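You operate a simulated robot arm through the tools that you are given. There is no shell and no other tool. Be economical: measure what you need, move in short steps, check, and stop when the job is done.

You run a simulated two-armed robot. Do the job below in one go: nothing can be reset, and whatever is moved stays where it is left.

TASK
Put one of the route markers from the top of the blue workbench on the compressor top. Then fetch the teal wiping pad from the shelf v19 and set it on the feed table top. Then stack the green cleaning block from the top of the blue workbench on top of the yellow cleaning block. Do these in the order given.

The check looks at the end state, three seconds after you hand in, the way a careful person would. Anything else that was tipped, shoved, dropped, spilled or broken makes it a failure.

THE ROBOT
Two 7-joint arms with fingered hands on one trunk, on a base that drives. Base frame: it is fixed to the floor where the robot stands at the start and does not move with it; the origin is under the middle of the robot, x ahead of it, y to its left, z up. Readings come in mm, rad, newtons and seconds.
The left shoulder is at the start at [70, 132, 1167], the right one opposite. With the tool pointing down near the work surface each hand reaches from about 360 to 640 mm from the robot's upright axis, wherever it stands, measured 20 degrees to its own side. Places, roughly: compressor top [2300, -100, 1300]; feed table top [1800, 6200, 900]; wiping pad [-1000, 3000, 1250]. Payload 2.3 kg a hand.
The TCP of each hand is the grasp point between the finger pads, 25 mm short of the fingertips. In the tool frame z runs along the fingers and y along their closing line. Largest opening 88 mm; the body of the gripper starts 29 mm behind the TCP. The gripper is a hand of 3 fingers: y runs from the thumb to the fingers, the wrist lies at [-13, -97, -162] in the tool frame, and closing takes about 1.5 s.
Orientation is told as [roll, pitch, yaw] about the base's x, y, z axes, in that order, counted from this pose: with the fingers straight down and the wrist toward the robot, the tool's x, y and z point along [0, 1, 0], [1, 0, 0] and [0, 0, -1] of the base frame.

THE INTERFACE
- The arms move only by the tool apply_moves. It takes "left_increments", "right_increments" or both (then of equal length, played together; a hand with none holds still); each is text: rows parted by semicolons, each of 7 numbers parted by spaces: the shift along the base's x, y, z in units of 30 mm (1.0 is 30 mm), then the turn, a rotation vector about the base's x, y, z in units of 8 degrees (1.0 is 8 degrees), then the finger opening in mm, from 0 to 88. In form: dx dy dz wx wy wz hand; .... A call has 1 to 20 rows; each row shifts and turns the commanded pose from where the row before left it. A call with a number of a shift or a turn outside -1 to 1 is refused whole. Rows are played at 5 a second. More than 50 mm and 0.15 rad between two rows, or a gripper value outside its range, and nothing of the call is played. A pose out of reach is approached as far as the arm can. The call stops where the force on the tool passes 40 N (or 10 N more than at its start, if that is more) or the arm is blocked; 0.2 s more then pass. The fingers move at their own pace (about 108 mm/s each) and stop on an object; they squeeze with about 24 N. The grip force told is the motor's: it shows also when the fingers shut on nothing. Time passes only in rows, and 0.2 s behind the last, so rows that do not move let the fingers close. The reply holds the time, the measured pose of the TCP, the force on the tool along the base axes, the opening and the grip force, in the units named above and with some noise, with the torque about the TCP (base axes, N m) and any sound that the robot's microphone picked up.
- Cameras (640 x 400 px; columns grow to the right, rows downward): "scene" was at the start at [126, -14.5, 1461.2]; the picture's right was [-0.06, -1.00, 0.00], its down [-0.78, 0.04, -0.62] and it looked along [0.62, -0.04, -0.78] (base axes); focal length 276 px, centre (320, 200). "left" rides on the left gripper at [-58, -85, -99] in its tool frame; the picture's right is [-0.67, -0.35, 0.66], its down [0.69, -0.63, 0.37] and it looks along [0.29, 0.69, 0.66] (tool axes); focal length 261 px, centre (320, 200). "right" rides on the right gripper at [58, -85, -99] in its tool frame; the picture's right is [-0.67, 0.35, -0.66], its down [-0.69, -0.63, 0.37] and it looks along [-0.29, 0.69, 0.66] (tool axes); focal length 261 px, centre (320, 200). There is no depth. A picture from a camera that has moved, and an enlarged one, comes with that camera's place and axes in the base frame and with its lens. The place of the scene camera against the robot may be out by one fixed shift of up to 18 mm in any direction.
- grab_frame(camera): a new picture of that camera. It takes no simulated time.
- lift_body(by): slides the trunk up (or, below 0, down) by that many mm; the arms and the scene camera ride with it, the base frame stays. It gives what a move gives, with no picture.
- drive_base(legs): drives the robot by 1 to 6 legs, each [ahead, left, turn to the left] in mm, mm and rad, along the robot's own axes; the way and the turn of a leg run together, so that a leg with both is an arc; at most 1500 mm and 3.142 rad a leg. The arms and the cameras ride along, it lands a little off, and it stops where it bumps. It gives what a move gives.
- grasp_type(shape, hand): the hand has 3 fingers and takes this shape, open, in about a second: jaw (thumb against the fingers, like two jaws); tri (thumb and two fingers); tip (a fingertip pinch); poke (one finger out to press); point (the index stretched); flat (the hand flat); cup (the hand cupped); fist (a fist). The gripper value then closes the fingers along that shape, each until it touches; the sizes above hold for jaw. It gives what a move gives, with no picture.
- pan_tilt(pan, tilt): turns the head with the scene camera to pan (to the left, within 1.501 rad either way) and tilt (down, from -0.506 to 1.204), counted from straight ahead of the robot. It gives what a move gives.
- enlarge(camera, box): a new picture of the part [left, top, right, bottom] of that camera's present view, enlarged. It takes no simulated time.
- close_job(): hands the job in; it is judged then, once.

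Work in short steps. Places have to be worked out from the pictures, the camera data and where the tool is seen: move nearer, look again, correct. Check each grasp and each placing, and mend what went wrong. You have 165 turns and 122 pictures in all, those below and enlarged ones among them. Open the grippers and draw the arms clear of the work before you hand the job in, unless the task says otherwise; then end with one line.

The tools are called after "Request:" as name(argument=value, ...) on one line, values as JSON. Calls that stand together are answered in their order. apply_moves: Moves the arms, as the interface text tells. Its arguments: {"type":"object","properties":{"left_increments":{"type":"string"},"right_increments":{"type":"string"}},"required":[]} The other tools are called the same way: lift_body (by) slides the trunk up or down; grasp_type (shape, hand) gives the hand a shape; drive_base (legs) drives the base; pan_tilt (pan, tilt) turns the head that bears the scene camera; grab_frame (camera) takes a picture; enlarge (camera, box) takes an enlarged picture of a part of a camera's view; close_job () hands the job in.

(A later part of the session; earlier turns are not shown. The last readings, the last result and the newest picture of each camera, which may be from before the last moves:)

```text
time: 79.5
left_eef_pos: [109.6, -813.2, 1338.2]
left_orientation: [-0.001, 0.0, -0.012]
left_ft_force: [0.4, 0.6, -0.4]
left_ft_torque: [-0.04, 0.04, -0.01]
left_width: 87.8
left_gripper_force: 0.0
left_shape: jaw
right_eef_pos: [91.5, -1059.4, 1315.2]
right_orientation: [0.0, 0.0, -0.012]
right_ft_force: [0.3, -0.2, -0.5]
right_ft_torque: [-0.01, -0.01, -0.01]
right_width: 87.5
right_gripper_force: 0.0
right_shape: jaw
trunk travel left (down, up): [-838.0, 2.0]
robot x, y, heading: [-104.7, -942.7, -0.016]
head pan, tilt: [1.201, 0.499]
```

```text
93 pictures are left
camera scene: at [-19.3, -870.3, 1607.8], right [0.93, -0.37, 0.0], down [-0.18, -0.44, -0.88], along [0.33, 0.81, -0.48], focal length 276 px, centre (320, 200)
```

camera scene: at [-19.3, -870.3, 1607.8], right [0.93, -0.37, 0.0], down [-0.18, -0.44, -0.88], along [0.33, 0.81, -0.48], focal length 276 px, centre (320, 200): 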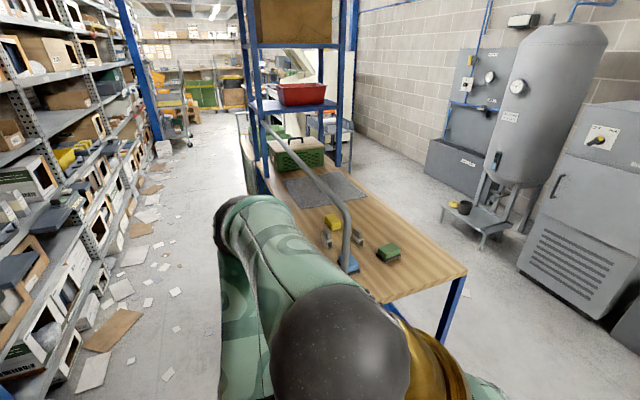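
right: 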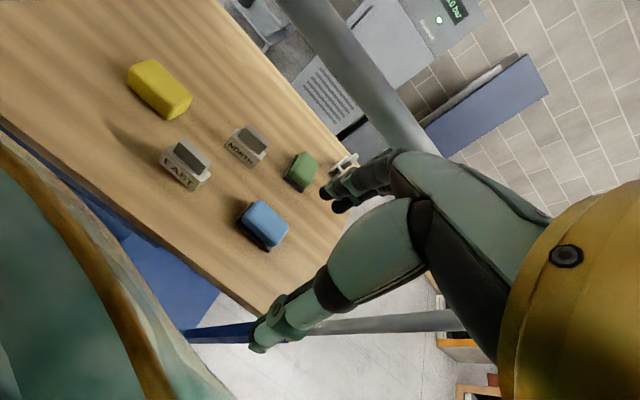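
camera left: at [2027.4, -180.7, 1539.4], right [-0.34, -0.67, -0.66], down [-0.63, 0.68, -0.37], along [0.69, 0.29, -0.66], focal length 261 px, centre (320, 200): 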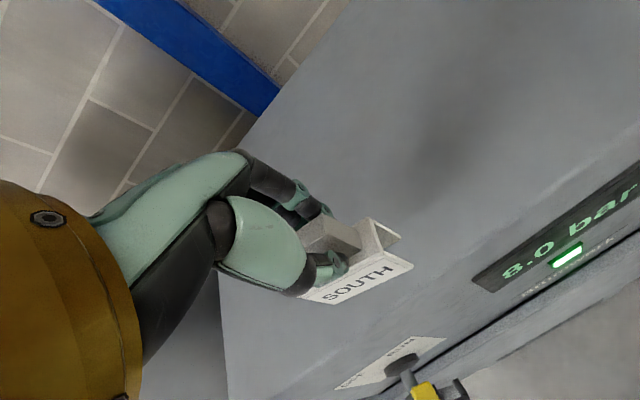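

The aisle is open. I'll slide left along it, back toward its middle, turn to face the racks, and go sideways up the aisle.

Request:
drive_base(legs=[[0, 950, 0.014], [-260, 0, 0], [0, 0, 3.14], [0, -1100, 0]])

Request:
pan_tilt(pan=-0.9, tilt=0.3)

Request:
grab_frame(camera="scene")

```text
time: 98.4
left_eef_pos: [-532.0, 980.8, 1337.8]
left_orientation: [-0.002, 0.001, 3.105]
left_ft_force: [-0.4, 0.1, -0.4]
left_ft_torque: [0.0, -0.01, -0.03]
left_width: 87.7
left_gripper_force: 0.1
left_shape: jaw
right_eef_pos: [-507.4, 1226.2, 1315.1]
right_orientation: [0.0, -0.001, 3.103]
right_ft_force: [0.2, 0.0, 0.5]
right_ft_torque: [0.02, -0.05, -0.03]
right_width: 87.7
right_gripper_force: 0.0
right_shape: jaw
trunk travel left (down, up): [-838.0, 2.0]
robot x, y, heading: [-314.1, 1105.0, 3.11]
head pan, tilt: [1.201, 0.499]
```

```text
time: 100.4
left_eef_pos: [-532.8, 980.5, 1338.9]
left_orientation: [0.0, -0.002, 3.105]
left_ft_force: [0.4, 0.2, 0.4]
left_ft_torque: [0.02, -0.02, 0.01]
left_width: 87.5
left_gripper_force: 0.0
left_shape: jaw
right_eef_pos: [-508.0, 1228.6, 1314.5]
right_orientation: [0.001, -0.003, 3.103]
right_ft_force: [0.3, 0.1, 0.3]
right_ft_torque: [-0.01, 0.03, -0.01]
right_width: 87.7
right_gripper_force: 0.1
right_shape: jaw
trunk travel left (down, up): [-838.0, 2.0]
robot x, y, heading: [-318.8, 1103.7, 3.104]
head pan, tilt: [-0.901, 0.3]
```

```text
92 pictures are left
camera scene: at [-420.5, 1173.5, 1626.2], right [0.81, 0.59, 0.0], down [0.18, -0.24, -0.96], along [-0.57, 0.77, -0.3], focal length 276 px, centre (320, 200)
```

scene: 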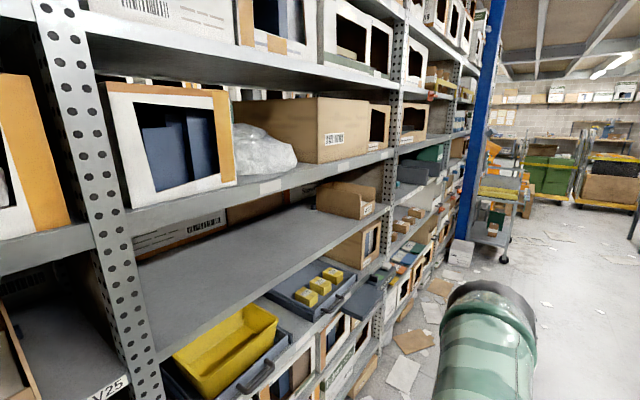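

I see rack labels (V25 nearest); v19 lies further along. I'll go 1500 mm further and look straight at the rack.

Request:
drive_base(legs=[[0, -1500, 0.035], [0, -200, 0]])

Request:
pan_tilt(pan=-0.3, tilt=0.3)

Request:
grab_frame(camera="scene")

```text
time: 109.2
left_eef_pos: [-473.7, 2718.7, 1337.2]
left_orientation: [-0.005, 0.0, 3.114]
left_ft_force: [-0.1, 0.5, -0.2]
left_ft_torque: [0.01, -0.02, -0.02]
left_width: 87.8
left_gripper_force: 0.1
left_shape: jaw
right_eef_pos: [-452.6, 2966.4, 1314.5]
right_orientation: [-0.003, -0.001, 3.114]
right_ft_force: [0.4, 0.5, 0.2]
right_ft_torque: [-0.01, 0.01, -0.06]
right_width: 87.7
right_gripper_force: 0.0
right_shape: jaw
trunk travel left (down, up): [-838.0, 2.0]
robot x, y, heading: [-257.8, 2853.6, 3.111]
head pan, tilt: [-0.901, 0.3]
```

```text
time: 110.2
left_eef_pos: [-474.7, 2725.1, 1338.9]
left_orientation: [0.0, 0.0, 3.114]
left_ft_force: [-0.3, -0.7, 0.3]
left_ft_torque: [-0.02, -0.04, -0.03]
left_width: 88.0
left_gripper_force: 0.0
left_shape: jaw
right_eef_pos: [-451.5, 2972.2, 1314.5]
right_orientation: [-0.001, -0.004, 3.114]
right_ft_force: [0.9, 0.1, 0.5]
right_ft_torque: [0.01, -0.01, 0.01]
right_width: 87.5
right_gripper_force: 0.2
right_shape: jaw
trunk travel left (down, up): [-838.0, 2.0]
robot x, y, heading: [-255.7, 2853.5, 3.114]
head pan, tilt: [-0.3, 0.3]
```

```text
91 pictures are left
camera scene: at [-396.3, 2874.1, 1626.2], right [0.32, 0.95, 0.0], down [0.28, -0.1, -0.96], along [-0.9, 0.31, -0.3], focal length 276 px, centre (320, 200)
```

scene: 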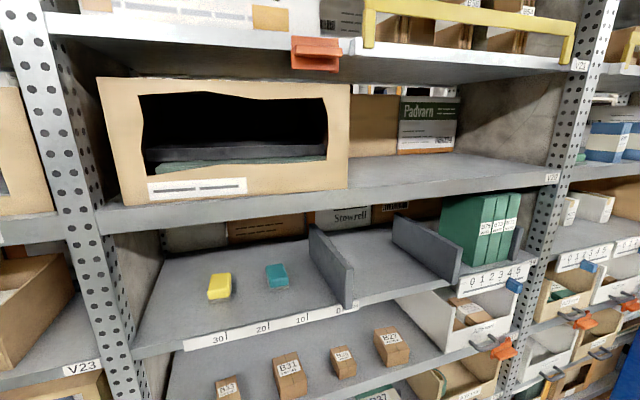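

The teal pad is beside a yellow one at about (-980, 2963), on the shelf between roughly z 1232 and 1440. The opening is too low for a vertical hand, so I'll need a horizontal approach. Zooming in first.

Request:
drive_base(legs=[[0, -140, 0.03]])

Request:
pan_tilt(pan=0.0, tilt=0.5)

Request:
enlarge(camera="scene", box=[160, 100, 480, 300])

```text
time: 111.6
left_eef_pos: [-467.3, 2853.2, 1338.8]
left_orientation: [-0.003, -0.001, -3.137]
left_ft_force: [0.1, 0.1, 0.5]
left_ft_torque: [0.0, 0.02, 0.01]
left_width: 87.7
left_gripper_force: 0.0
left_shape: jaw
right_eef_pos: [-453.6, 3100.9, 1314.3]
right_orientation: [-0.003, -0.001, -3.139]
right_ft_force: [-0.3, -0.8, 0.7]
right_ft_torque: [-0.01, -0.05, -0.03]
right_width: 87.6
right_gripper_force: 0.0
right_shape: jaw
trunk travel left (down, up): [-838.0, 2.0]
robot x, y, heading: [-257.1, 2992.5, -3.136]
head pan, tilt: [-0.3, 0.3]
```

```text
time: 112.4
left_eef_pos: [-467.6, 2857.5, 1338.1]
left_orientation: [-0.001, 0.002, -3.137]
left_ft_force: [-0.2, 0.4, -1.5]
left_ft_torque: [0.04, 0.05, 0.02]
left_width: 87.7
left_gripper_force: 0.1
left_shape: jaw
right_eef_pos: [-453.1, 3105.9, 1314.9]
right_orientation: [-0.001, 0.0, -3.14]
right_ft_force: [0.1, -0.2, -0.2]
right_ft_torque: [-0.01, -0.02, -0.02]
right_width: 87.5
right_gripper_force: 0.0
right_shape: jaw
trunk travel left (down, up): [-838.0, 2.0]
robot x, y, heading: [-253.5, 2994.1, -3.136]
head pan, tilt: [0.0, 0.499]
```

```text
2.00 times, centred on (320, 200) of scene
camera zoom: at [-397.5, 2981.6, 1607.8], right [0.0, 1.0, 0.0], down [0.48, 0.0, -0.88], along [-0.88, 0.0, -0.48], focal length 553 px, centre (320, 200)
```

zoom: 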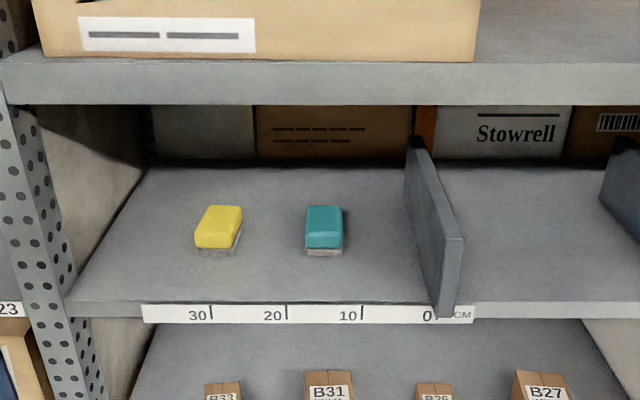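

From the ruler and two views, the pad is deeper than noted: about (-1120, 2988), top near z 1175, shelf front near x -980, opening about 270 mm. I'll extend the left hand, then rotate it so the fingers point forward and 30° down, closing sideways.

Request:
apply_moves(left_increments="-1 0 0 0 0 0 88; -1 0 0 0 0 0 88; -1 0 0 0 0 0 88; -1 0 0 0 0 0 88; -1 0 0 0 0 0 88; -1 0 0 0 0 0 88; -1 0 0 0 0 0 88")

Request:
apply_moves(left_increments="0 0 0 -0.577 0.577 -0.577 88; 0 0 0 -0.577 0.577 -0.577 88; 0 0 0 -0.577 0.577 -0.577 88; 0 0 0 -0.577 0.577 -0.577 88; 0 0 0 -0.577 0.577 -0.577 88; 0 0 0 -0.577 0.577 -0.577 88; 0 0 0 -0.577 0.577 -0.577 88; 0 0 0 -0.577 0.577 -0.577 88; 0 0 0 -0.577 0.577 -0.577 88; 0 0 0 -0.577 0.577 -0.577 88; 0 0 0 -0.577 0.577 -0.577 88; 0 0 0 -0.577 0.577 -0.577 88; 0 0 0 -0.577 0.577 -0.577 88; 0 0 0 -0.577 0.577 -0.577 88; 0 0 0 -0.577 0.577 -0.577 88; 0 0 0 0 -0.94 0 88; 0 0 0 0 -0.94 0 88; 0 0 0 0 -0.94 0 88; 0 0 0 0 -0.94 0 88")

Request:
grab_frame(camera="scene")

Request:
grab_frame(camera="left")

```text
time: 114.0
left_eef_pos: [-679.5, 2859.2, 1336.1]
left_orientation: [-0.001, -0.001, -3.139]
left_ft_force: [0.2, 1.0, -0.2]
left_ft_torque: [0.02, -0.03, 0.02]
left_width: 87.7
left_gripper_force: 0.2
left_shape: jaw
right_eef_pos: [-455.3, 3107.0, 1313.4]
right_orientation: [0.0, -0.002, -3.137]
right_ft_force: [-0.6, -0.1, 0.1]
right_ft_torque: [0.04, -0.04, -0.01]
right_width: 87.6
right_gripper_force: 0.1
right_shape: jaw
trunk travel left (down, up): [-838.0, 2.0]
robot x, y, heading: [-258.5, 2994.7, -3.139]
head pan, tilt: [0.0, 0.499]
```

```text
time: 118.0
left_eef_pos: [-678.5, 2882.4, 1346.0]
left_orientation: [1.218, -0.072, 1.471]
left_ft_force: [-0.2, -0.4, -0.3]
left_ft_torque: [0.04, -0.01, -0.02]
left_width: 87.5
left_gripper_force: 0.0
left_shape: jaw
left hand out of reach, approached as far as the arm can: row 17, 18, 19
right_eef_pos: [-453.7, 3102.9, 1314.0]
right_orientation: [0.001, -0.003, -3.138]
right_ft_force: [-0.2, 0.0, 0.7]
right_ft_torque: [0.02, -0.01, 0.03]
right_width: 87.6
right_gripper_force: 0.0
right_shape: jaw
trunk travel left (down, up): [-838.0, 2.0]
robot x, y, heading: [-255.8, 2995.0, -3.136]
head pan, tilt: [0.0, 0.499]
```

```text
89 pictures are left
camera scene: at [-397.2, 2980.5, 1607.8], right [0.0, 1.0, 0.0], down [0.48, 0.0, -0.88], along [-0.88, 0.0, -0.48], focal length 276 px, centre (320, 200)
```

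scene: 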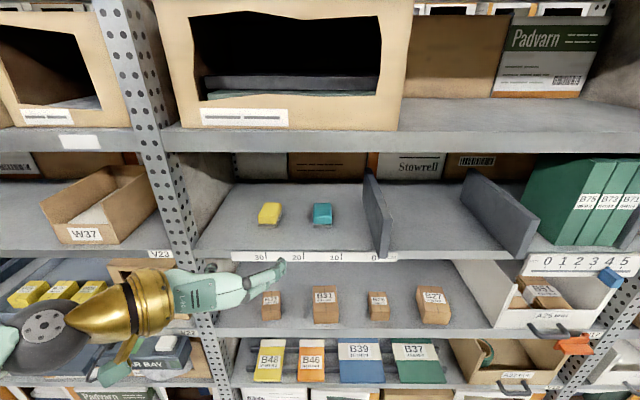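

```text
88 pictures are left
camera left: at [-573.7, 2789.0, 1319.6], right [-0.41, -0.25, -0.88], down [-0.64, -0.6, 0.47], along [-0.65, 0.76, 0.09], focal length 261 px, centre (320, 200)
```

left: 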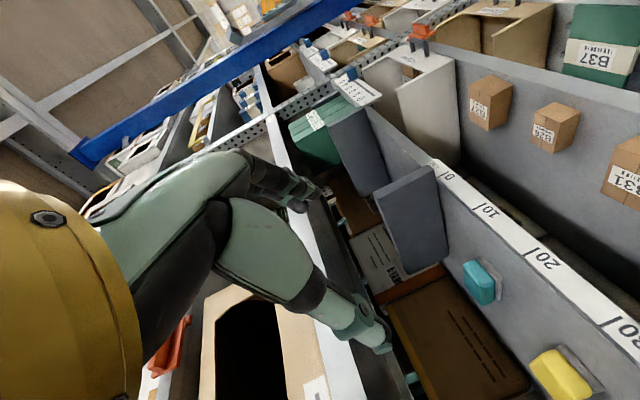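

The hand now points forward about 20° down, with the arm folded near its limit. I'll extend forward and down for room and finish the tilt, staying short of the rack.

Request:
apply_moves(left_increments="-1 0 -0.6 0 0 0 75; -1 0 -0.6 0 0 0 75; -1 0 -0.6 0 0 0 75; -1 0 -0.6 0 0 0 75; 0 0 0 0 0 0 75")

Request:
grab_frame(camera="scene")

```text
time: 119.2
left_eef_pos: [-803.1, 2860.6, 1262.2]
left_orientation: [1.045, -0.003, 1.574]
left_ft_force: [0.1, 0.2, -0.2]
left_ft_torque: [-0.02, 0.03, 0.01]
left_width: 75.3
left_gripper_force: 0.0
left_shape: jaw
right_eef_pos: [-453.8, 3104.9, 1313.8]
right_orientation: [0.002, 0.001, -3.137]
right_ft_force: [0.4, 0.2, 0.5]
right_ft_torque: [-0.01, 0.02, 0.02]
right_width: 87.8
right_gripper_force: 0.1
right_shape: jaw
trunk travel left (down, up): [-838.0, 2.0]
robot x, y, heading: [-256.9, 2990.4, -3.133]
head pan, tilt: [0.0, 0.499]
```

```text
87 pictures are left
camera scene: at [-397.8, 2981.5, 1607.8], right [0.0, 1.0, 0.0], down [0.48, 0.0, -0.88], along [-0.88, 0.0, -0.48], focal length 276 px, centre (320, 200)
```

scene: 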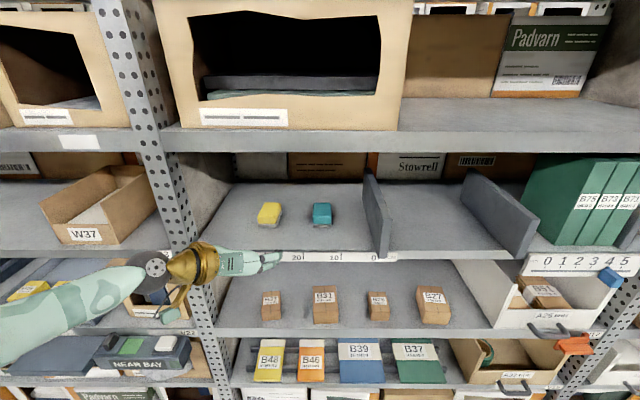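

The hand is now cleanly oriented with fingers forward, 30° down. I'll take a wrist view to triangulate the pad.

Request:
grab_frame(camera="left")

```text
86 pictures are left
camera left: at [-688.2, 2777.2, 1262.6], right [-0.23, -0.35, -0.91], down [-0.66, -0.63, 0.41], along [-0.72, 0.69, -0.08], focal length 261 px, centre (320, 200)
```

left: 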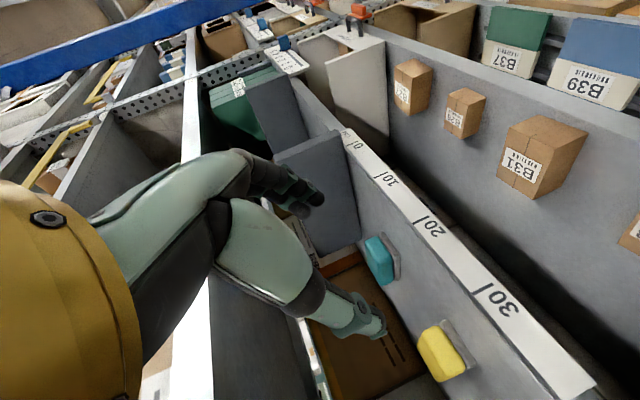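

The pad centre is about (-1112, 2987), the shelf at z about 1143 with its front edge near x -970. I'll lower the hand to z about 1215, line up sideways with the base, and approach to just before the shelf edge.

Request:
apply_moves(left_increments="0 0 -0.8 0 0 0 80; 0 0 -0.8 0 0 0 80")

Request:
drive_base(legs=[[0, -127, -0.005], [110, 0, 0]])

Request:
grab_frame(camera="scene")

Request:
grab_frame(camera="left")

```text
time: 119.8
left_eef_pos: [-803.7, 2860.7, 1214.1]
left_orientation: [1.046, -0.004, 1.572]
left_ft_force: [0.8, 0.0, -0.1]
left_ft_torque: [-0.04, -0.01, -0.01]
left_width: 79.9
left_gripper_force: 0.0
left_shape: jaw
right_eef_pos: [-455.1, 3106.2, 1314.2]
right_orientation: [0.0, 0.002, -3.138]
right_ft_force: [-0.3, -0.5, 0.0]
right_ft_torque: [-0.03, -0.02, -0.02]
right_width: 87.8
right_gripper_force: 0.0
right_shape: jaw
trunk travel left (down, up): [-838.0, 2.0]
robot x, y, heading: [-253.6, 2989.8, -3.137]
head pan, tilt: [0.0, 0.499]
```

```text
time: 121.8
left_eef_pos: [-909.8, 2990.5, 1217.5]
left_orientation: [1.051, -0.005, 1.569]
left_ft_force: [-0.8, 0.1, 0.3]
left_ft_torque: [-0.01, 0.0, -0.01]
left_width: 79.9
left_gripper_force: 0.1
left_shape: jaw
right_eef_pos: [-559.2, 3233.1, 1316.3]
right_orientation: [-0.001, -0.006, -3.14]
right_ft_force: [-0.5, -0.9, 0.4]
right_ft_torque: [-0.02, 0.02, 0.0]
right_width: 87.5
right_gripper_force: 0.1
right_shape: jaw
trunk travel left (down, up): [-838.0, 2.0]
robot x, y, heading: [-371.4, 3119.1, -3.142]
head pan, tilt: [0.0, 0.499]
```

```text
85 pictures are left
camera scene: at [-502.4, 3109.5, 1608.5], right [0.0, 1.0, 0.0], down [0.47, 0.0, -0.88], along [-0.88, 0.0, -0.47], focal length 276 px, centre (320, 200)
```

scene: 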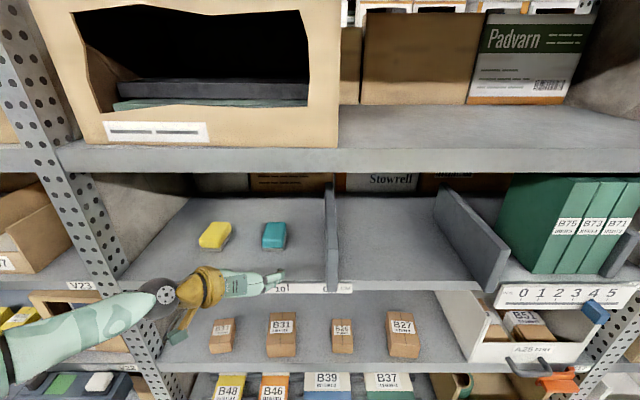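

```text
84 pictures are left
camera left: at [-794.8, 2906.4, 1216.7], right [-0.24, -0.34, -0.91], down [-0.66, -0.63, 0.41], along [-0.71, 0.7, -0.08], focal length 261 px, centre (320, 200)
```

left: 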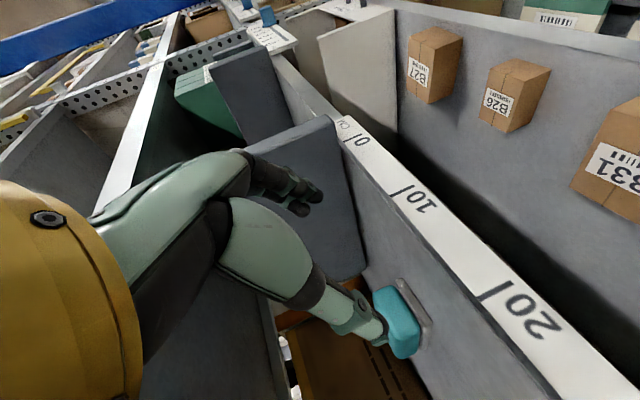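

The hand is aligned with the pad in y (about 2990). I'll drive 110 mm further so the fingertips reach near the front of the pad, and check.

Request:
drive_base(legs=[[110, 0, 0]])

Request:
enlarge(camera="scene", box=[160, 160, 400, 310])

Request:
grab_frame(camera="left")

```text
time: 123.0
left_eef_pos: [-1020.3, 2991.4, 1217.3]
left_orientation: [1.051, -0.004, 1.569]
left_ft_force: [0.9, 0.4, 0.6]
left_ft_torque: [0.01, -0.02, 0.01]
left_width: 79.8
left_gripper_force: 0.1
left_shape: jaw
right_eef_pos: [-669.4, 3232.4, 1317.3]
right_orientation: [-0.001, -0.008, -3.141]
right_ft_force: [0.5, 0.3, 0.9]
right_ft_torque: [0.01, 0.03, -0.03]
right_width: 87.5
right_gripper_force: 0.1
right_shape: jaw
trunk travel left (down, up): [-838.0, 2.0]
robot x, y, heading: [-481.2, 3120.6, -3.144]
head pan, tilt: [0.0, 0.499]
```

```text
2.67 times, centred on (280, 235) of scene
camera zoom: at [-612.5, 3108.9, 1608.5], right [0.0, 1.0, 0.0], down [0.47, 0.0, -0.88], along [-0.88, 0.0, -0.47], focal length 737 px, centre (427, 107)
```

zoom: 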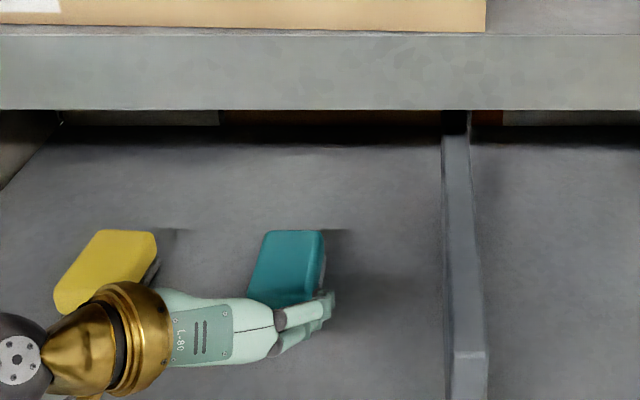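

```text
82 pictures are left
camera left: at [-905.1, 2906.0, 1216.9], right [-0.24, -0.34, -0.91], down [-0.66, -0.63, 0.41], along [-0.71, 0.7, -0.08], focal length 261 px, centre (320, 200)
```

left: 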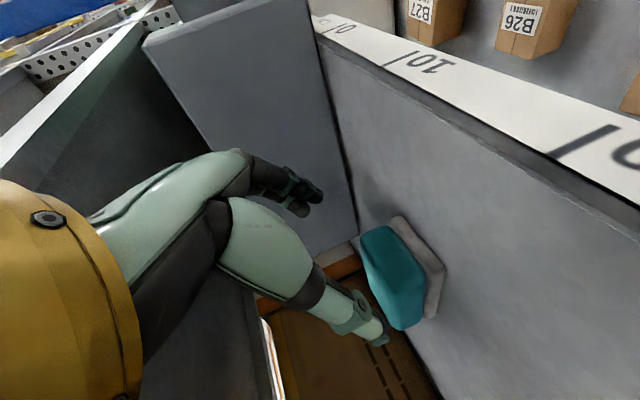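

The fingers are just in front of the pad and above it. I'll open fully, shift 6 mm toward -y, advance 60 mm and come down 30 mm so the fingers straddle the pad.

Request:
apply_moves(left_increments="0 -0.2 0 0 0 0 88; 0 0 0 0 0 0 88; -1 0 0 0 0 0 88; -1 0 0 0 0 0 88; 0 0 -0.5 0 0 0 88; 0 0 -0.5 0 0 0 88")

Request:
enlarge(camera="scene", box=[160, 160, 400, 310])

Request:
grab_frame(camera="left")

```text
time: 124.4
left_eef_pos: [-1085.8, 2984.6, 1185.1]
left_orientation: [1.045, -0.004, 1.57]
left_ft_force: [0.1, -0.1, -0.1]
left_ft_torque: [0.0, -0.01, 0.0]
left_width: 87.8
left_gripper_force: 0.0
left_shape: jaw
right_eef_pos: [-675.6, 3232.9, 1315.1]
right_orientation: [0.001, -0.003, -3.141]
right_ft_force: [-0.1, -0.1, -0.6]
right_ft_torque: [0.0, -0.02, -0.02]
right_width: 87.5
right_gripper_force: 0.1
right_shape: jaw
trunk travel left (down, up): [-838.0, 2.0]
robot x, y, heading: [-475.6, 3121.5, -3.142]
head pan, tilt: [0.0, 0.499]
```

```text
2.67 times, centred on (280, 235) of scene
camera zoom: at [-619.8, 3108.6, 1607.8], right [0.0, 1.0, 0.0], down [0.48, 0.0, -0.88], along [-0.88, 0.0, -0.48], focal length 737 px, centre (427, 107)
```

zoom: 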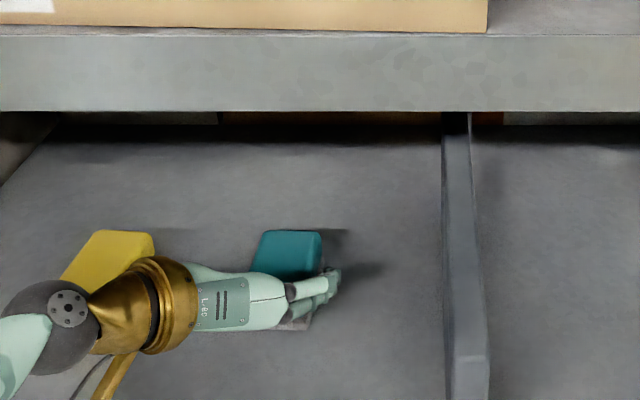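

```text
80 pictures are left
camera left: at [-970.3, 2900.1, 1184.2], right [-0.23, -0.34, -0.91], down [-0.66, -0.63, 0.41], along [-0.71, 0.7, -0.08], focal length 261 px, centre (320, 200)
```

left: 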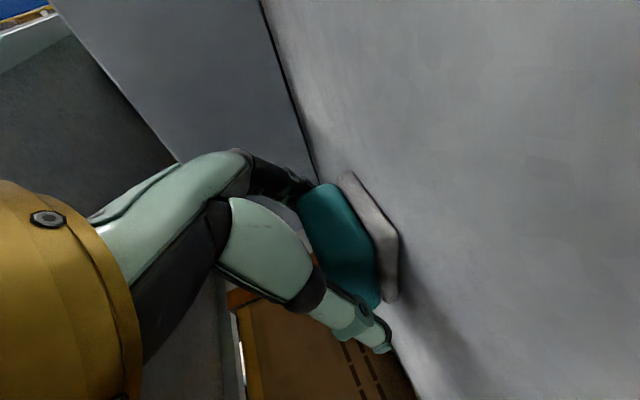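

The pad is now between thumb and fingers. I'll come down another 13 mm and close gently, checking.

Request:
apply_moves(left_increments="0 0 -0.25 0 0 0 88; 0 0 -0.2 0 0 0 88")

Request:
grab_frame(camera="left")

```text
time: 125.0
left_eef_pos: [-1085.3, 2985.3, 1171.3]
left_orientation: [1.046, -0.002, 1.57]
left_ft_force: [0.3, -0.2, -0.8]
left_ft_torque: [-0.02, -0.01, 0.02]
left_width: 87.6
left_gripper_force: 0.0
left_shape: jaw
right_eef_pos: [-676.7, 3233.2, 1314.4]
right_orientation: [0.0, -0.001, -3.141]
right_ft_force: [0.1, -0.2, 0.9]
right_ft_torque: [0.0, -0.02, 0.0]
right_width: 87.4
right_gripper_force: 0.0
right_shape: jaw
trunk travel left (down, up): [-838.0, 2.0]
robot x, y, heading: [-480.0, 3119.9, -3.14]
head pan, tilt: [0.0, 0.499]
```

```text
79 pictures are left
camera left: at [-970.6, 2900.3, 1171.1], right [-0.23, -0.34, -0.91], down [-0.66, -0.63, 0.41], along [-0.71, 0.7, -0.08], focal length 261 px, centre (320, 200)
```

left: 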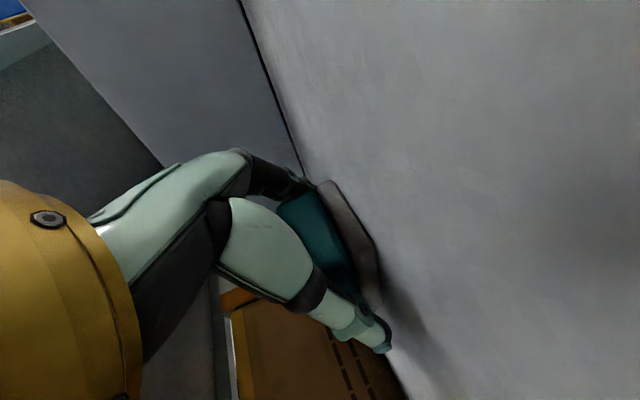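

The pad sits between the fingers. Closing now.

Request:
apply_moves(left_increments="0 0 0 0 0 0 60; 0 0 0 0 0 0 30; 0 0 0 0 0 0 0; 0 0 0 0 0 0 0; 0 0 0 0 0 0 0; 0 0 0 0 0 0 0; 0 0 0 0 0 0 0")

Request:
grab_frame(camera="left")

```text
time: 126.6
left_eef_pos: [-1084.9, 2985.1, 1172.1]
left_orientation: [1.045, -0.004, 1.569]
left_ft_force: [-0.5, 0.9, 0.3]
left_ft_torque: [-0.02, 0.0, 0.0]
left_width: 50.4
left_gripper_force: 23.5
left_shape: jaw
right_eef_pos: [-675.6, 3232.6, 1314.8]
right_orientation: [0.001, -0.004, -3.142]
right_ft_force: [0.6, -0.3, 0.3]
right_ft_torque: [0.02, 0.0, -0.02]
right_width: 87.6
right_gripper_force: 0.1
right_shape: jaw
trunk travel left (down, up): [-838.0, 2.0]
robot x, y, heading: [-477.3, 3118.2, -3.145]
head pan, tilt: [0.0, 0.499]
```

```text
78 pictures are left
camera left: at [-971.0, 2900.6, 1171.2], right [-0.23, -0.34, -0.91], down [-0.66, -0.63, 0.41], along [-0.71, 0.7, -0.08], focal length 261 px, centre (320, 200)
```

left: 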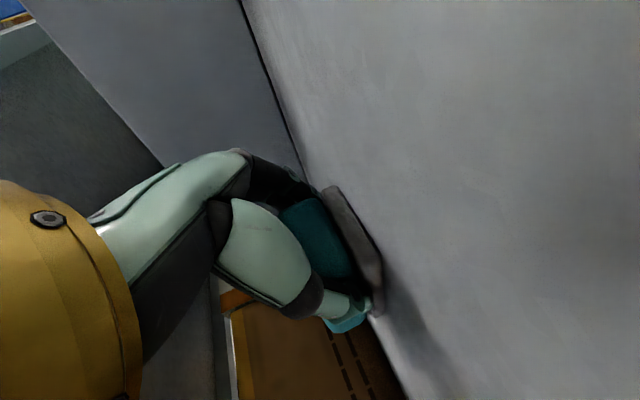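

Grip at 50 mm with 24 N. I'll lift 45 mm and check.

Request:
apply_moves(left_increments="0 0 0.4 0 0 0 0; 0 0 0.6 0 0 0 0; 0 0 0.6 0 0 0 0")

Request:
enlarge(camera="scene", box=[160, 140, 400, 290])

Request:
grab_frame(camera="left")

```text
time: 127.4
left_eef_pos: [-1084.5, 2984.8, 1219.6]
left_orientation: [1.044, -0.004, 1.57]
left_ft_force: [-0.3, -0.1, -0.6]
left_ft_torque: [0.01, -0.01, -0.02]
left_width: 50.2
left_gripper_force: 24.0
left_shape: jaw
right_eef_pos: [-675.9, 3233.4, 1314.9]
right_orientation: [0.0, -0.003, -3.14]
right_ft_force: [-0.1, -0.1, -1.1]
right_ft_torque: [-0.02, 0.0, -0.04]
right_width: 87.5
right_gripper_force: 0.0
right_shape: jaw
trunk travel left (down, up): [-838.0, 2.0]
robot x, y, heading: [-480.1, 3120.9, -3.141]
head pan, tilt: [0.0, 0.499]
```

```text
2.67 times, centred on (280, 215) of scene
camera zoom: at [-620.4, 3109.1, 1607.8], right [0.0, 1.0, 0.0], down [0.48, 0.0, -0.88], along [-0.88, 0.0, -0.48], focal length 737 px, centre (427, 160)
```

zoom: 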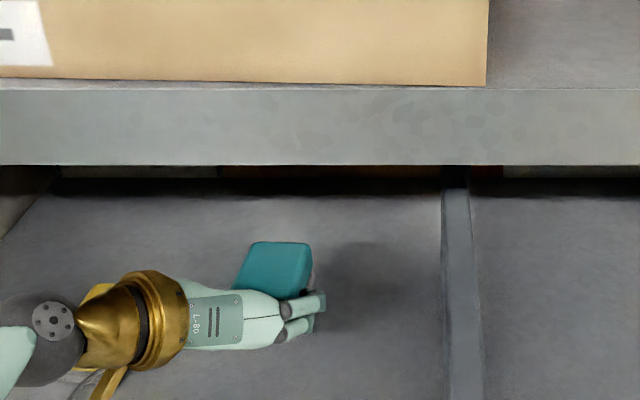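

```text
76 pictures are left
camera left: at [-969.6, 2900.2, 1218.9], right [-0.23, -0.34, -0.91], down [-0.66, -0.63, 0.41], along [-0.71, 0.7, -0.08], focal length 261 px, centre (320, 200)
```

left: 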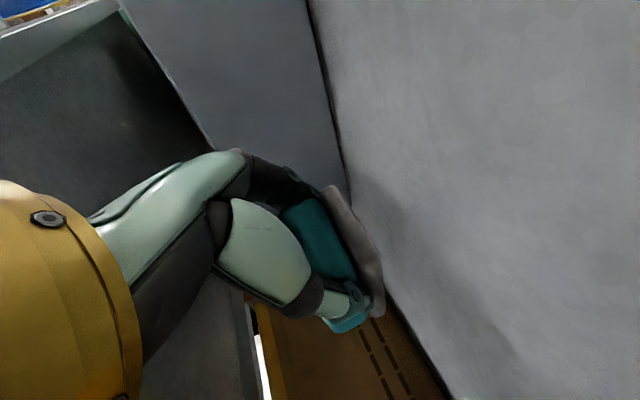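

The pad is lifted and held level. I'll back straight out and look up the aisle toward the feed table.

Request:
drive_base(legs=[[-330, 0, 0]])

Request:
pan_tilt(pan=-1.4, tilt=0.35)

Request:
grab_frame(camera="scene")

Request:
grab_frame(camera="left")

```text
time: 129.7
left_eef_pos: [-750.2, 2985.6, 1218.0]
left_orientation: [1.043, -0.003, 1.568]
left_ft_force: [-0.8, 0.2, 0.0]
left_ft_torque: [0.03, -0.01, 0.0]
left_width: 50.0
left_gripper_force: 23.8
left_shape: jaw
right_eef_pos: [-342.3, 3234.2, 1313.6]
right_orientation: [0.001, 0.001, 3.141]
right_ft_force: [-0.4, 0.4, 0.4]
right_ft_torque: [0.03, 0.0, 0.04]
right_width: 87.5
right_gripper_force: 0.1
right_shape: jaw
trunk travel left (down, up): [-838.0, 2.0]
robot x, y, heading: [-144.9, 3120.7, -3.14]
head pan, tilt: [0.0, 0.499]
```

```text
time: 131.2
left_eef_pos: [-748.3, 2986.0, 1219.1]
left_orientation: [1.045, -0.002, 1.569]
left_ft_force: [0.1, 0.1, -0.5]
left_ft_torque: [0.01, -0.03, -0.02]
left_width: 50.2
left_gripper_force: 24.0
left_shape: jaw
right_eef_pos: [-339.7, 3233.0, 1313.7]
right_orientation: [0.001, -0.004, 3.141]
right_ft_force: [-0.4, 0.1, -0.2]
right_ft_torque: [0.01, -0.04, 0.02]
right_width: 87.4
right_gripper_force: 0.2
right_shape: jaw
trunk travel left (down, up): [-838.0, 2.0]
robot x, y, heading: [-142.3, 3121.8, -3.141]
head pan, tilt: [-1.4, 0.351]
```

```text
75 pictures are left
camera scene: at [-208.3, 3201.0, 1621.5], right [0.99, 0.17, 0.0], down [0.06, -0.34, -0.94], along [-0.16, 0.93, -0.34], focal length 276 px, centre (320, 200)
```

scene: 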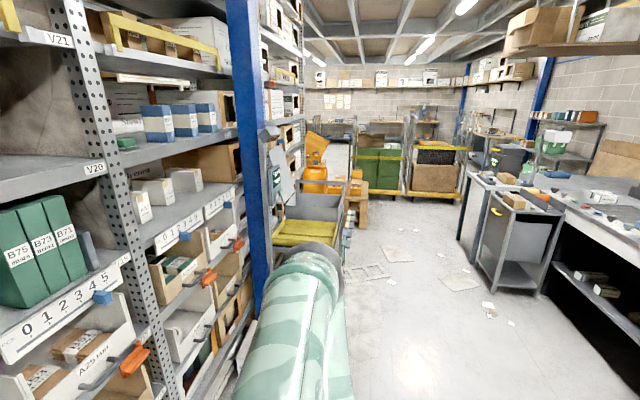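

```text
74 pictures are left
camera left: at [-632.8, 2900.8, 1218.6], right [-0.23, -0.34, -0.91], down [-0.66, -0.63, 0.41], along [-0.71, 0.7, -0.08], focal length 261 px, centre (320, 200)
```

left: 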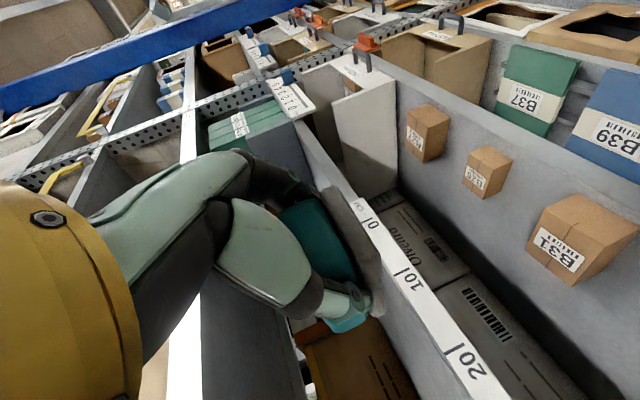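

The aisle ahead (+y) is open, with the work counters on the right. I'll slide 500 mm along +y, turn to face +y, and look toward the feed table.

Request:
drive_base(legs=[[0, -500, 0], [0, 0, -1.571]])

Request:
pan_tilt(pan=-0.6, tilt=0.35)

Request:
grab_frame(camera="scene")

```text
time: 138.0
left_eef_pos: [-275.5, 4227.0, 1219.0]
left_orientation: [1.046, -0.005, -0.004]
left_ft_force: [-0.3, -0.2, -0.3]
left_ft_torque: [-0.02, -0.04, 0.0]
left_width: 50.0
left_gripper_force: 23.5
left_shape: jaw
right_eef_pos: [-29.2, 3818.0, 1314.4]
right_orientation: [-0.001, -0.001, 1.571]
right_ft_force: [0.1, -0.7, 0.3]
right_ft_torque: [0.0, 0.0, -0.01]
right_width: 87.5
right_gripper_force: 0.0
right_shape: jaw
trunk travel left (down, up): [-838.0, 2.0]
robot x, y, heading: [-139.2, 3622.3, 1.572]
head pan, tilt: [-1.4, 0.351]
```

```text
time: 139.1
left_eef_pos: [-275.7, 4226.2, 1218.9]
left_orientation: [1.045, -0.004, -0.002]
left_ft_force: [0.3, 0.8, -0.8]
left_ft_torque: [-0.03, -0.04, 0.01]
left_width: 49.8
left_gripper_force: 24.0
left_shape: jaw
right_eef_pos: [-28.9, 3817.7, 1313.5]
right_orientation: [0.0, -0.002, 1.571]
right_ft_force: [-0.2, 0.5, 0.7]
right_ft_torque: [-0.06, -0.01, 0.0]
right_width: 87.7
right_gripper_force: 0.0
right_shape: jaw
trunk travel left (down, up): [-838.0, 2.0]
robot x, y, heading: [-145.5, 3625.1, 1.569]
head pan, tilt: [-0.6, 0.351]
```

```text
73 pictures are left
camera scene: at [-89.1, 3738.8, 1621.4], right [0.82, -0.57, 0.0], down [-0.19, -0.28, -0.94], along [0.53, 0.77, -0.34], focal length 276 px, centre (320, 200)
```

scene: 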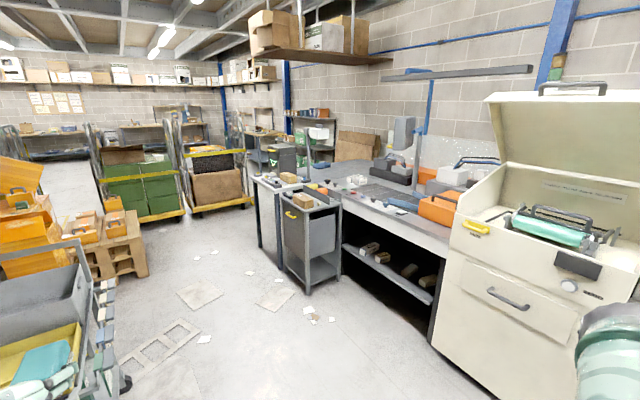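

The feed table should appear around pixel (333,167). Zooming in there.

Request:
enlarge(camera="scene", box=[220, 90, 460, 240])

```text
2.67 times, centred on (340, 165) of scene
camera zoom: at [-89.1, 3738.8, 1621.4], right [0.82, -0.57, 0.0], down [-0.19, -0.28, -0.94], along [0.53, 0.77, -0.34], focal length 737 px, centre (267, 293)
```

zoom: 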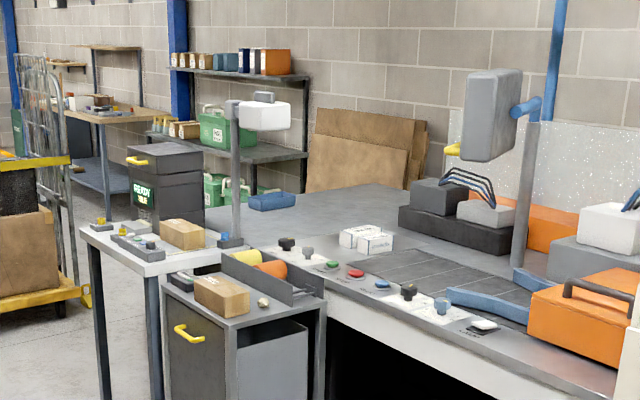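

The spot (1800, 6200) falls on the far end of the large grey table. I'll move closer for a clear view, keeping clear of the carts.

Request:
drive_base(legs=[[0, -450, 0], [1150, 0, 0]])

Request:
pan_tilt(pan=-0.75, tilt=0.35)

Request:
grab_frame(camera="scene")

```text
time: 147.2
left_eef_pos: [186.0, 5366.2, 1219.2]
left_orientation: [1.046, -0.004, -0.012]
left_ft_force: [0.4, 0.7, -0.7]
left_ft_torque: [-0.05, 0.0, -0.04]
left_width: 50.1
left_gripper_force: 23.5
left_shape: jaw
right_eef_pos: [431.5, 4954.9, 1313.8]
right_orientation: [0.001, 0.0, 1.561]
right_ft_force: [0.5, 0.1, -0.1]
right_ft_torque: [-0.03, -0.01, -0.05]
right_width: 87.6
right_gripper_force: 0.1
right_shape: jaw
trunk travel left (down, up): [-838.0, 2.0]
robot x, y, heading: [312.9, 4758.0, 1.566]
head pan, tilt: [-0.6, 0.351]
```

```text
time: 147.9
left_eef_pos: [188.7, 5365.7, 1219.8]
left_orientation: [1.045, -0.003, -0.011]
left_ft_force: [-0.2, -0.6, 0.5]
left_ft_torque: [-0.01, -0.02, -0.03]
left_width: 50.1
left_gripper_force: 24.3
left_shape: jaw
right_eef_pos: [431.7, 4954.0, 1313.9]
right_orientation: [0.0, -0.001, 1.56]
right_ft_force: [0.0, 1.1, -0.2]
right_ft_torque: [0.02, 0.0, 0.01]
right_width: 87.2
right_gripper_force: 0.1
right_shape: jaw
trunk travel left (down, up): [-838.0, 2.0]
robot x, y, heading: [314.3, 4755.9, 1.562]
head pan, tilt: [-0.75, 0.351]
```

```text
71 pictures are left
camera scene: at [379.8, 4866.9, 1621.4], right [0.73, -0.69, 0.0], down [-0.24, -0.25, -0.94], along [0.65, 0.68, -0.34], focal length 276 px, centre (320, 200)
```

scene: 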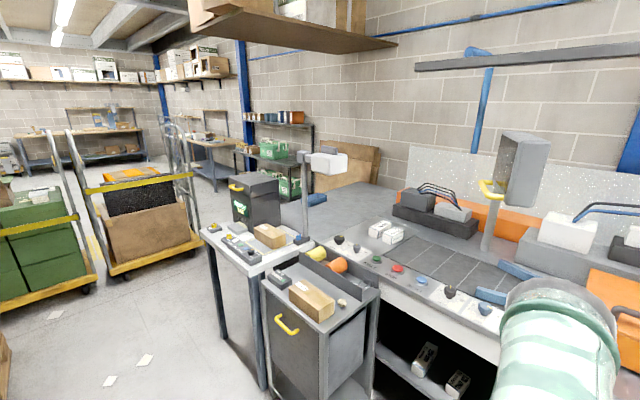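

The target spot maps onto the bare grey area at the far end of the large table (top z about 875). Carts block its front, so I'll go further up the aisle to see the access from the far end.

Request:
drive_base(legs=[[1300, 0, 0]])

Request:
pan_tilt(pan=-1.3, tilt=0.4)

Request:
grab_frame(camera="scene")

```text
time: 154.4
left_eef_pos: [178.8, 6654.3, 1219.2]
left_orientation: [1.046, -0.005, 0.002]
left_ft_force: [-1.3, -0.3, -0.4]
left_ft_torque: [-0.02, -0.01, 0.0]
left_width: 50.0
left_gripper_force: 23.9
left_shape: jaw
right_eef_pos: [428.9, 6247.5, 1314.0]
right_orientation: [-0.001, -0.002, 1.578]
right_ft_force: [-0.6, -0.1, 0.5]
right_ft_torque: [-0.02, -0.01, 0.03]
right_width: 87.8
right_gripper_force: 0.0
right_shape: jaw
trunk travel left (down, up): [-838.0, 2.0]
robot x, y, heading: [316.5, 6052.4, 1.575]
head pan, tilt: [-0.75, 0.351]
```

```text
time: 155.4
left_eef_pos: [179.0, 6655.9, 1219.5]
left_orientation: [1.045, -0.003, 0.002]
left_ft_force: [-0.4, 0.3, -0.6]
left_ft_torque: [-0.02, 0.02, -0.02]
left_width: 49.8
left_gripper_force: 24.6
left_shape: jaw
right_eef_pos: [429.1, 6248.5, 1313.3]
right_orientation: [-0.001, 0.0, 1.578]
right_ft_force: [-0.2, 0.3, 0.3]
right_ft_torque: [-0.01, -0.04, 0.0]
right_width: 87.6
right_gripper_force: 0.0
right_shape: jaw
trunk travel left (down, up): [-838.0, 2.0]
robot x, y, heading: [315.2, 6051.1, 1.583]
head pan, tilt: [-1.3, 0.4]
```

```text
70 pictures are left
camera scene: at [405.3, 6116.7, 1616.9], right [0.27, -0.96, 0.0], down [-0.37, -0.11, -0.92], along [0.89, 0.25, -0.39], focal length 276 px, centre (320, 200)
```

scene: 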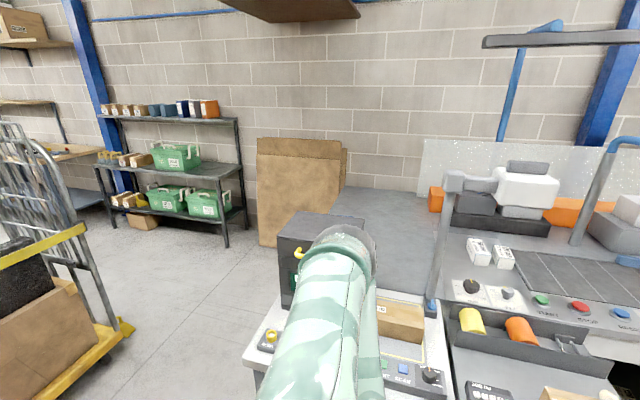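

The target area is visible and free, and the floor beyond the table's +y end is open. I'll shift left, turn to face +x, slide to y about 6950, then drive ahead past the table end.

Request:
drive_base(legs=[[0, 150, 0], [0, 0, -1.58], [0, 870, 0]])

Request:
pan_tilt(pan=-0.4, tilt=0.5)

Request:
grab_frame(camera="scene")

```text
time: 164.8
left_eef_pos: [775.6, 7054.8, 1219.4]
left_orientation: [1.047, -0.004, -1.582]
left_ft_force: [-0.7, -0.1, -0.9]
left_ft_torque: [0.0, 0.03, -0.01]
left_width: 49.7
left_gripper_force: 23.7
left_shape: jaw
right_eef_pos: [363.9, 6811.2, 1314.4]
right_orientation: [0.001, -0.001, -0.008]
right_ft_force: [0.5, 0.5, 0.7]
right_ft_torque: [-0.02, 0.0, 0.0]
right_width: 87.6
right_gripper_force: 0.1
right_shape: jaw
trunk travel left (down, up): [-838.0, 2.0]
robot x, y, heading: [171.0, 6927.0, -0.004]
head pan, tilt: [-1.3, 0.4]
```

```text
time: 166.0
left_eef_pos: [774.8, 7056.5, 1218.7]
left_orientation: [1.046, -0.003, -1.582]
left_ft_force: [0.8, -0.6, -0.3]
left_ft_torque: [0.01, 0.04, 0.0]
left_width: 49.9
left_gripper_force: 23.8
left_shape: jaw
right_eef_pos: [364.1, 6814.1, 1314.1]
right_orientation: [-0.001, -0.002, -0.008]
right_ft_force: [-0.3, -0.5, 0.1]
right_ft_torque: [-0.02, 0.04, 0.02]
right_width: 87.5
right_gripper_force: 0.1
right_shape: jaw
trunk travel left (down, up): [-838.0, 2.0]
robot x, y, heading: [172.9, 6925.2, -0.01]
head pan, tilt: [-0.4, 0.499]
```

```text
69 pictures are left
camera scene: at [302.8, 6881.3, 1607.7], right [-0.4, -0.92, 0.0], down [-0.44, 0.19, -0.88], along [0.81, -0.35, -0.48], focal length 276 px, centre (320, 200)
```

scene: 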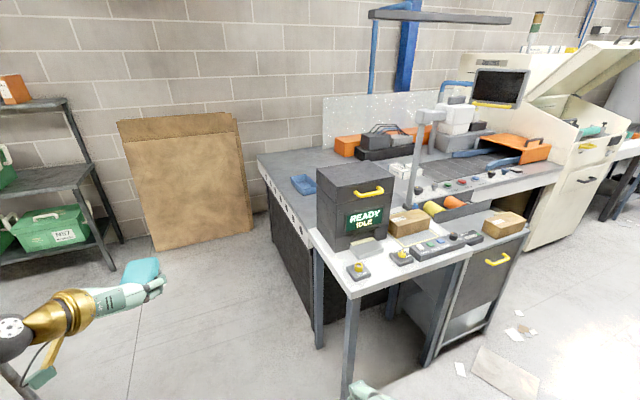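

The table's end edge is at y about 6505 with a free grey area; a small blue tray sits near (1752, 6355). I'll aim for about (2000, 6330): drive ahead to x about 1865 and turn to face -y.

Request:
drive_base(legs=[[845, 0, 0.01], [845, 0, 0], [0, 0, -1.571]])

Request:
pan_tilt(pan=0.1, tilt=0.7)

Request:
grab_frame(camera="scene")

```text
time: 178.3
left_eef_pos: [2016.2, 6332.6, 1218.1]
left_orientation: [1.046, -0.004, -3.101]
left_ft_force: [0.4, -0.2, -1.1]
left_ft_torque: [0.04, 0.0, -0.01]
left_width: 49.6
left_gripper_force: 24.2
left_shape: jaw
right_eef_pos: [1750.9, 6731.3, 1314.2]
right_orientation: [0.0, 0.001, -1.528]
right_ft_force: [0.1, 0.5, 0.3]
right_ft_torque: [0.0, 0.0, 0.03]
right_width: 87.4
right_gripper_force: 0.1
right_shape: jaw
trunk travel left (down, up): [-838.0, 2.0]
robot x, y, heading: [1858.3, 6929.8, -1.527]
head pan, tilt: [-0.4, 0.499]
```

```text
time: 179.3
left_eef_pos: [2015.1, 6333.7, 1218.9]
left_orientation: [1.043, -0.005, -3.1]
left_ft_force: [-0.2, -0.1, -0.1]
left_ft_torque: [0.0, -0.04, 0.01]
left_width: 49.8
left_gripper_force: 23.8
left_shape: jaw
right_eef_pos: [1751.4, 6730.9, 1314.4]
right_orientation: [0.0, -0.002, -1.528]
right_ft_force: [0.1, 0.9, 0.3]
right_ft_torque: [-0.03, 0.04, -0.01]
right_width: 87.6
right_gripper_force: 0.1
right_shape: jaw
trunk travel left (down, up): [-838.0, 2.0]
robot x, y, heading: [1856.5, 6935.9, -1.525]
head pan, tilt: [0.099, 0.7]
```

```text
68 pictures are left
camera scene: at [1870.1, 6787.7, 1590.1], right [-0.99, -0.14, 0.0], down [-0.09, 0.64, -0.76], along [0.11, -0.76, -0.64], focal length 276 px, centre (320, 200)
```

scene: 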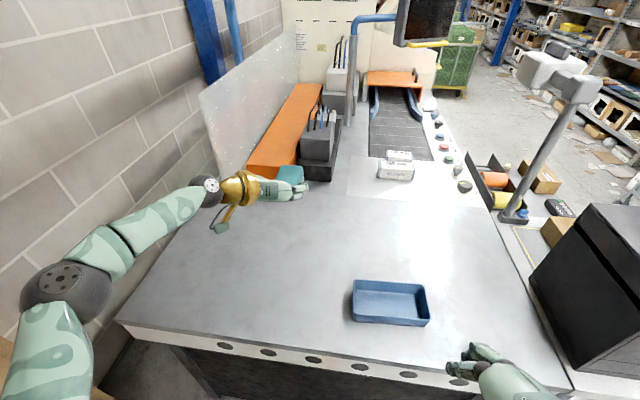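

The spot below the pad is open. I'll lower with the arm only (keeping the elbow high above the table edge), 240 mm first.

Request:
apply_moves(left_increments="0 0 -1 0 0 0 0; 0 0 -1 0 0 0 0; 0 0 -1 0 0 0 0; 0 0 -1 0 0 0 0; 0 0 -1 0 0 0 0; 0 0 -1 0 0 0 0; 0 0 -1 0 0 0 0; 0 0 -1 0 0 0 0")

Request:
grab_frame(camera="scene")

```text
time: 181.1
left_eef_pos: [2013.8, 6338.6, 999.5]
left_orientation: [1.045, -0.004, -3.1]
left_ft_force: [0.1, -0.7, -0.4]
left_ft_torque: [0.01, -0.03, -0.02]
left_width: 49.7
left_gripper_force: 24.3
left_shape: jaw
left hand out of reach, approached as far as the arm can: row 8
right_eef_pos: [1750.1, 6731.8, 1312.9]
right_orientation: [0.001, -0.002, -1.529]
right_ft_force: [0.4, -0.3, -0.1]
right_ft_torque: [-0.04, -0.01, -0.02]
right_width: 87.9
right_gripper_force: 0.1
right_shape: jaw
trunk travel left (down, up): [-838.0, 2.0]
robot x, y, heading: [1857.3, 6933.0, -1.524]
head pan, tilt: [0.099, 0.7]
```

```text
67 pictures are left
camera scene: at [1870.4, 6787.9, 1590.0], right [-0.99, -0.14, 0.0], down [-0.09, 0.64, -0.76], along [0.11, -0.76, -0.64], focal length 276 px, centre (320, 200)
```

scene: 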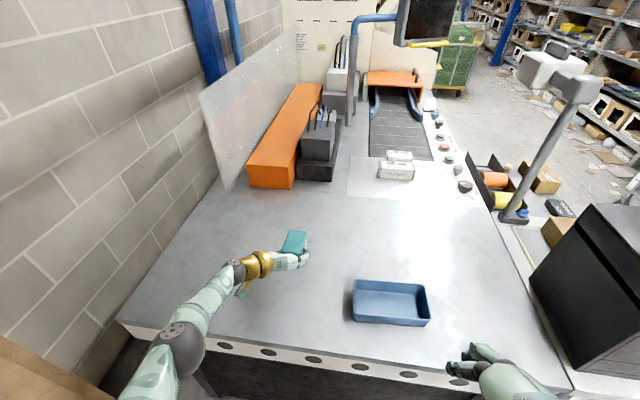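

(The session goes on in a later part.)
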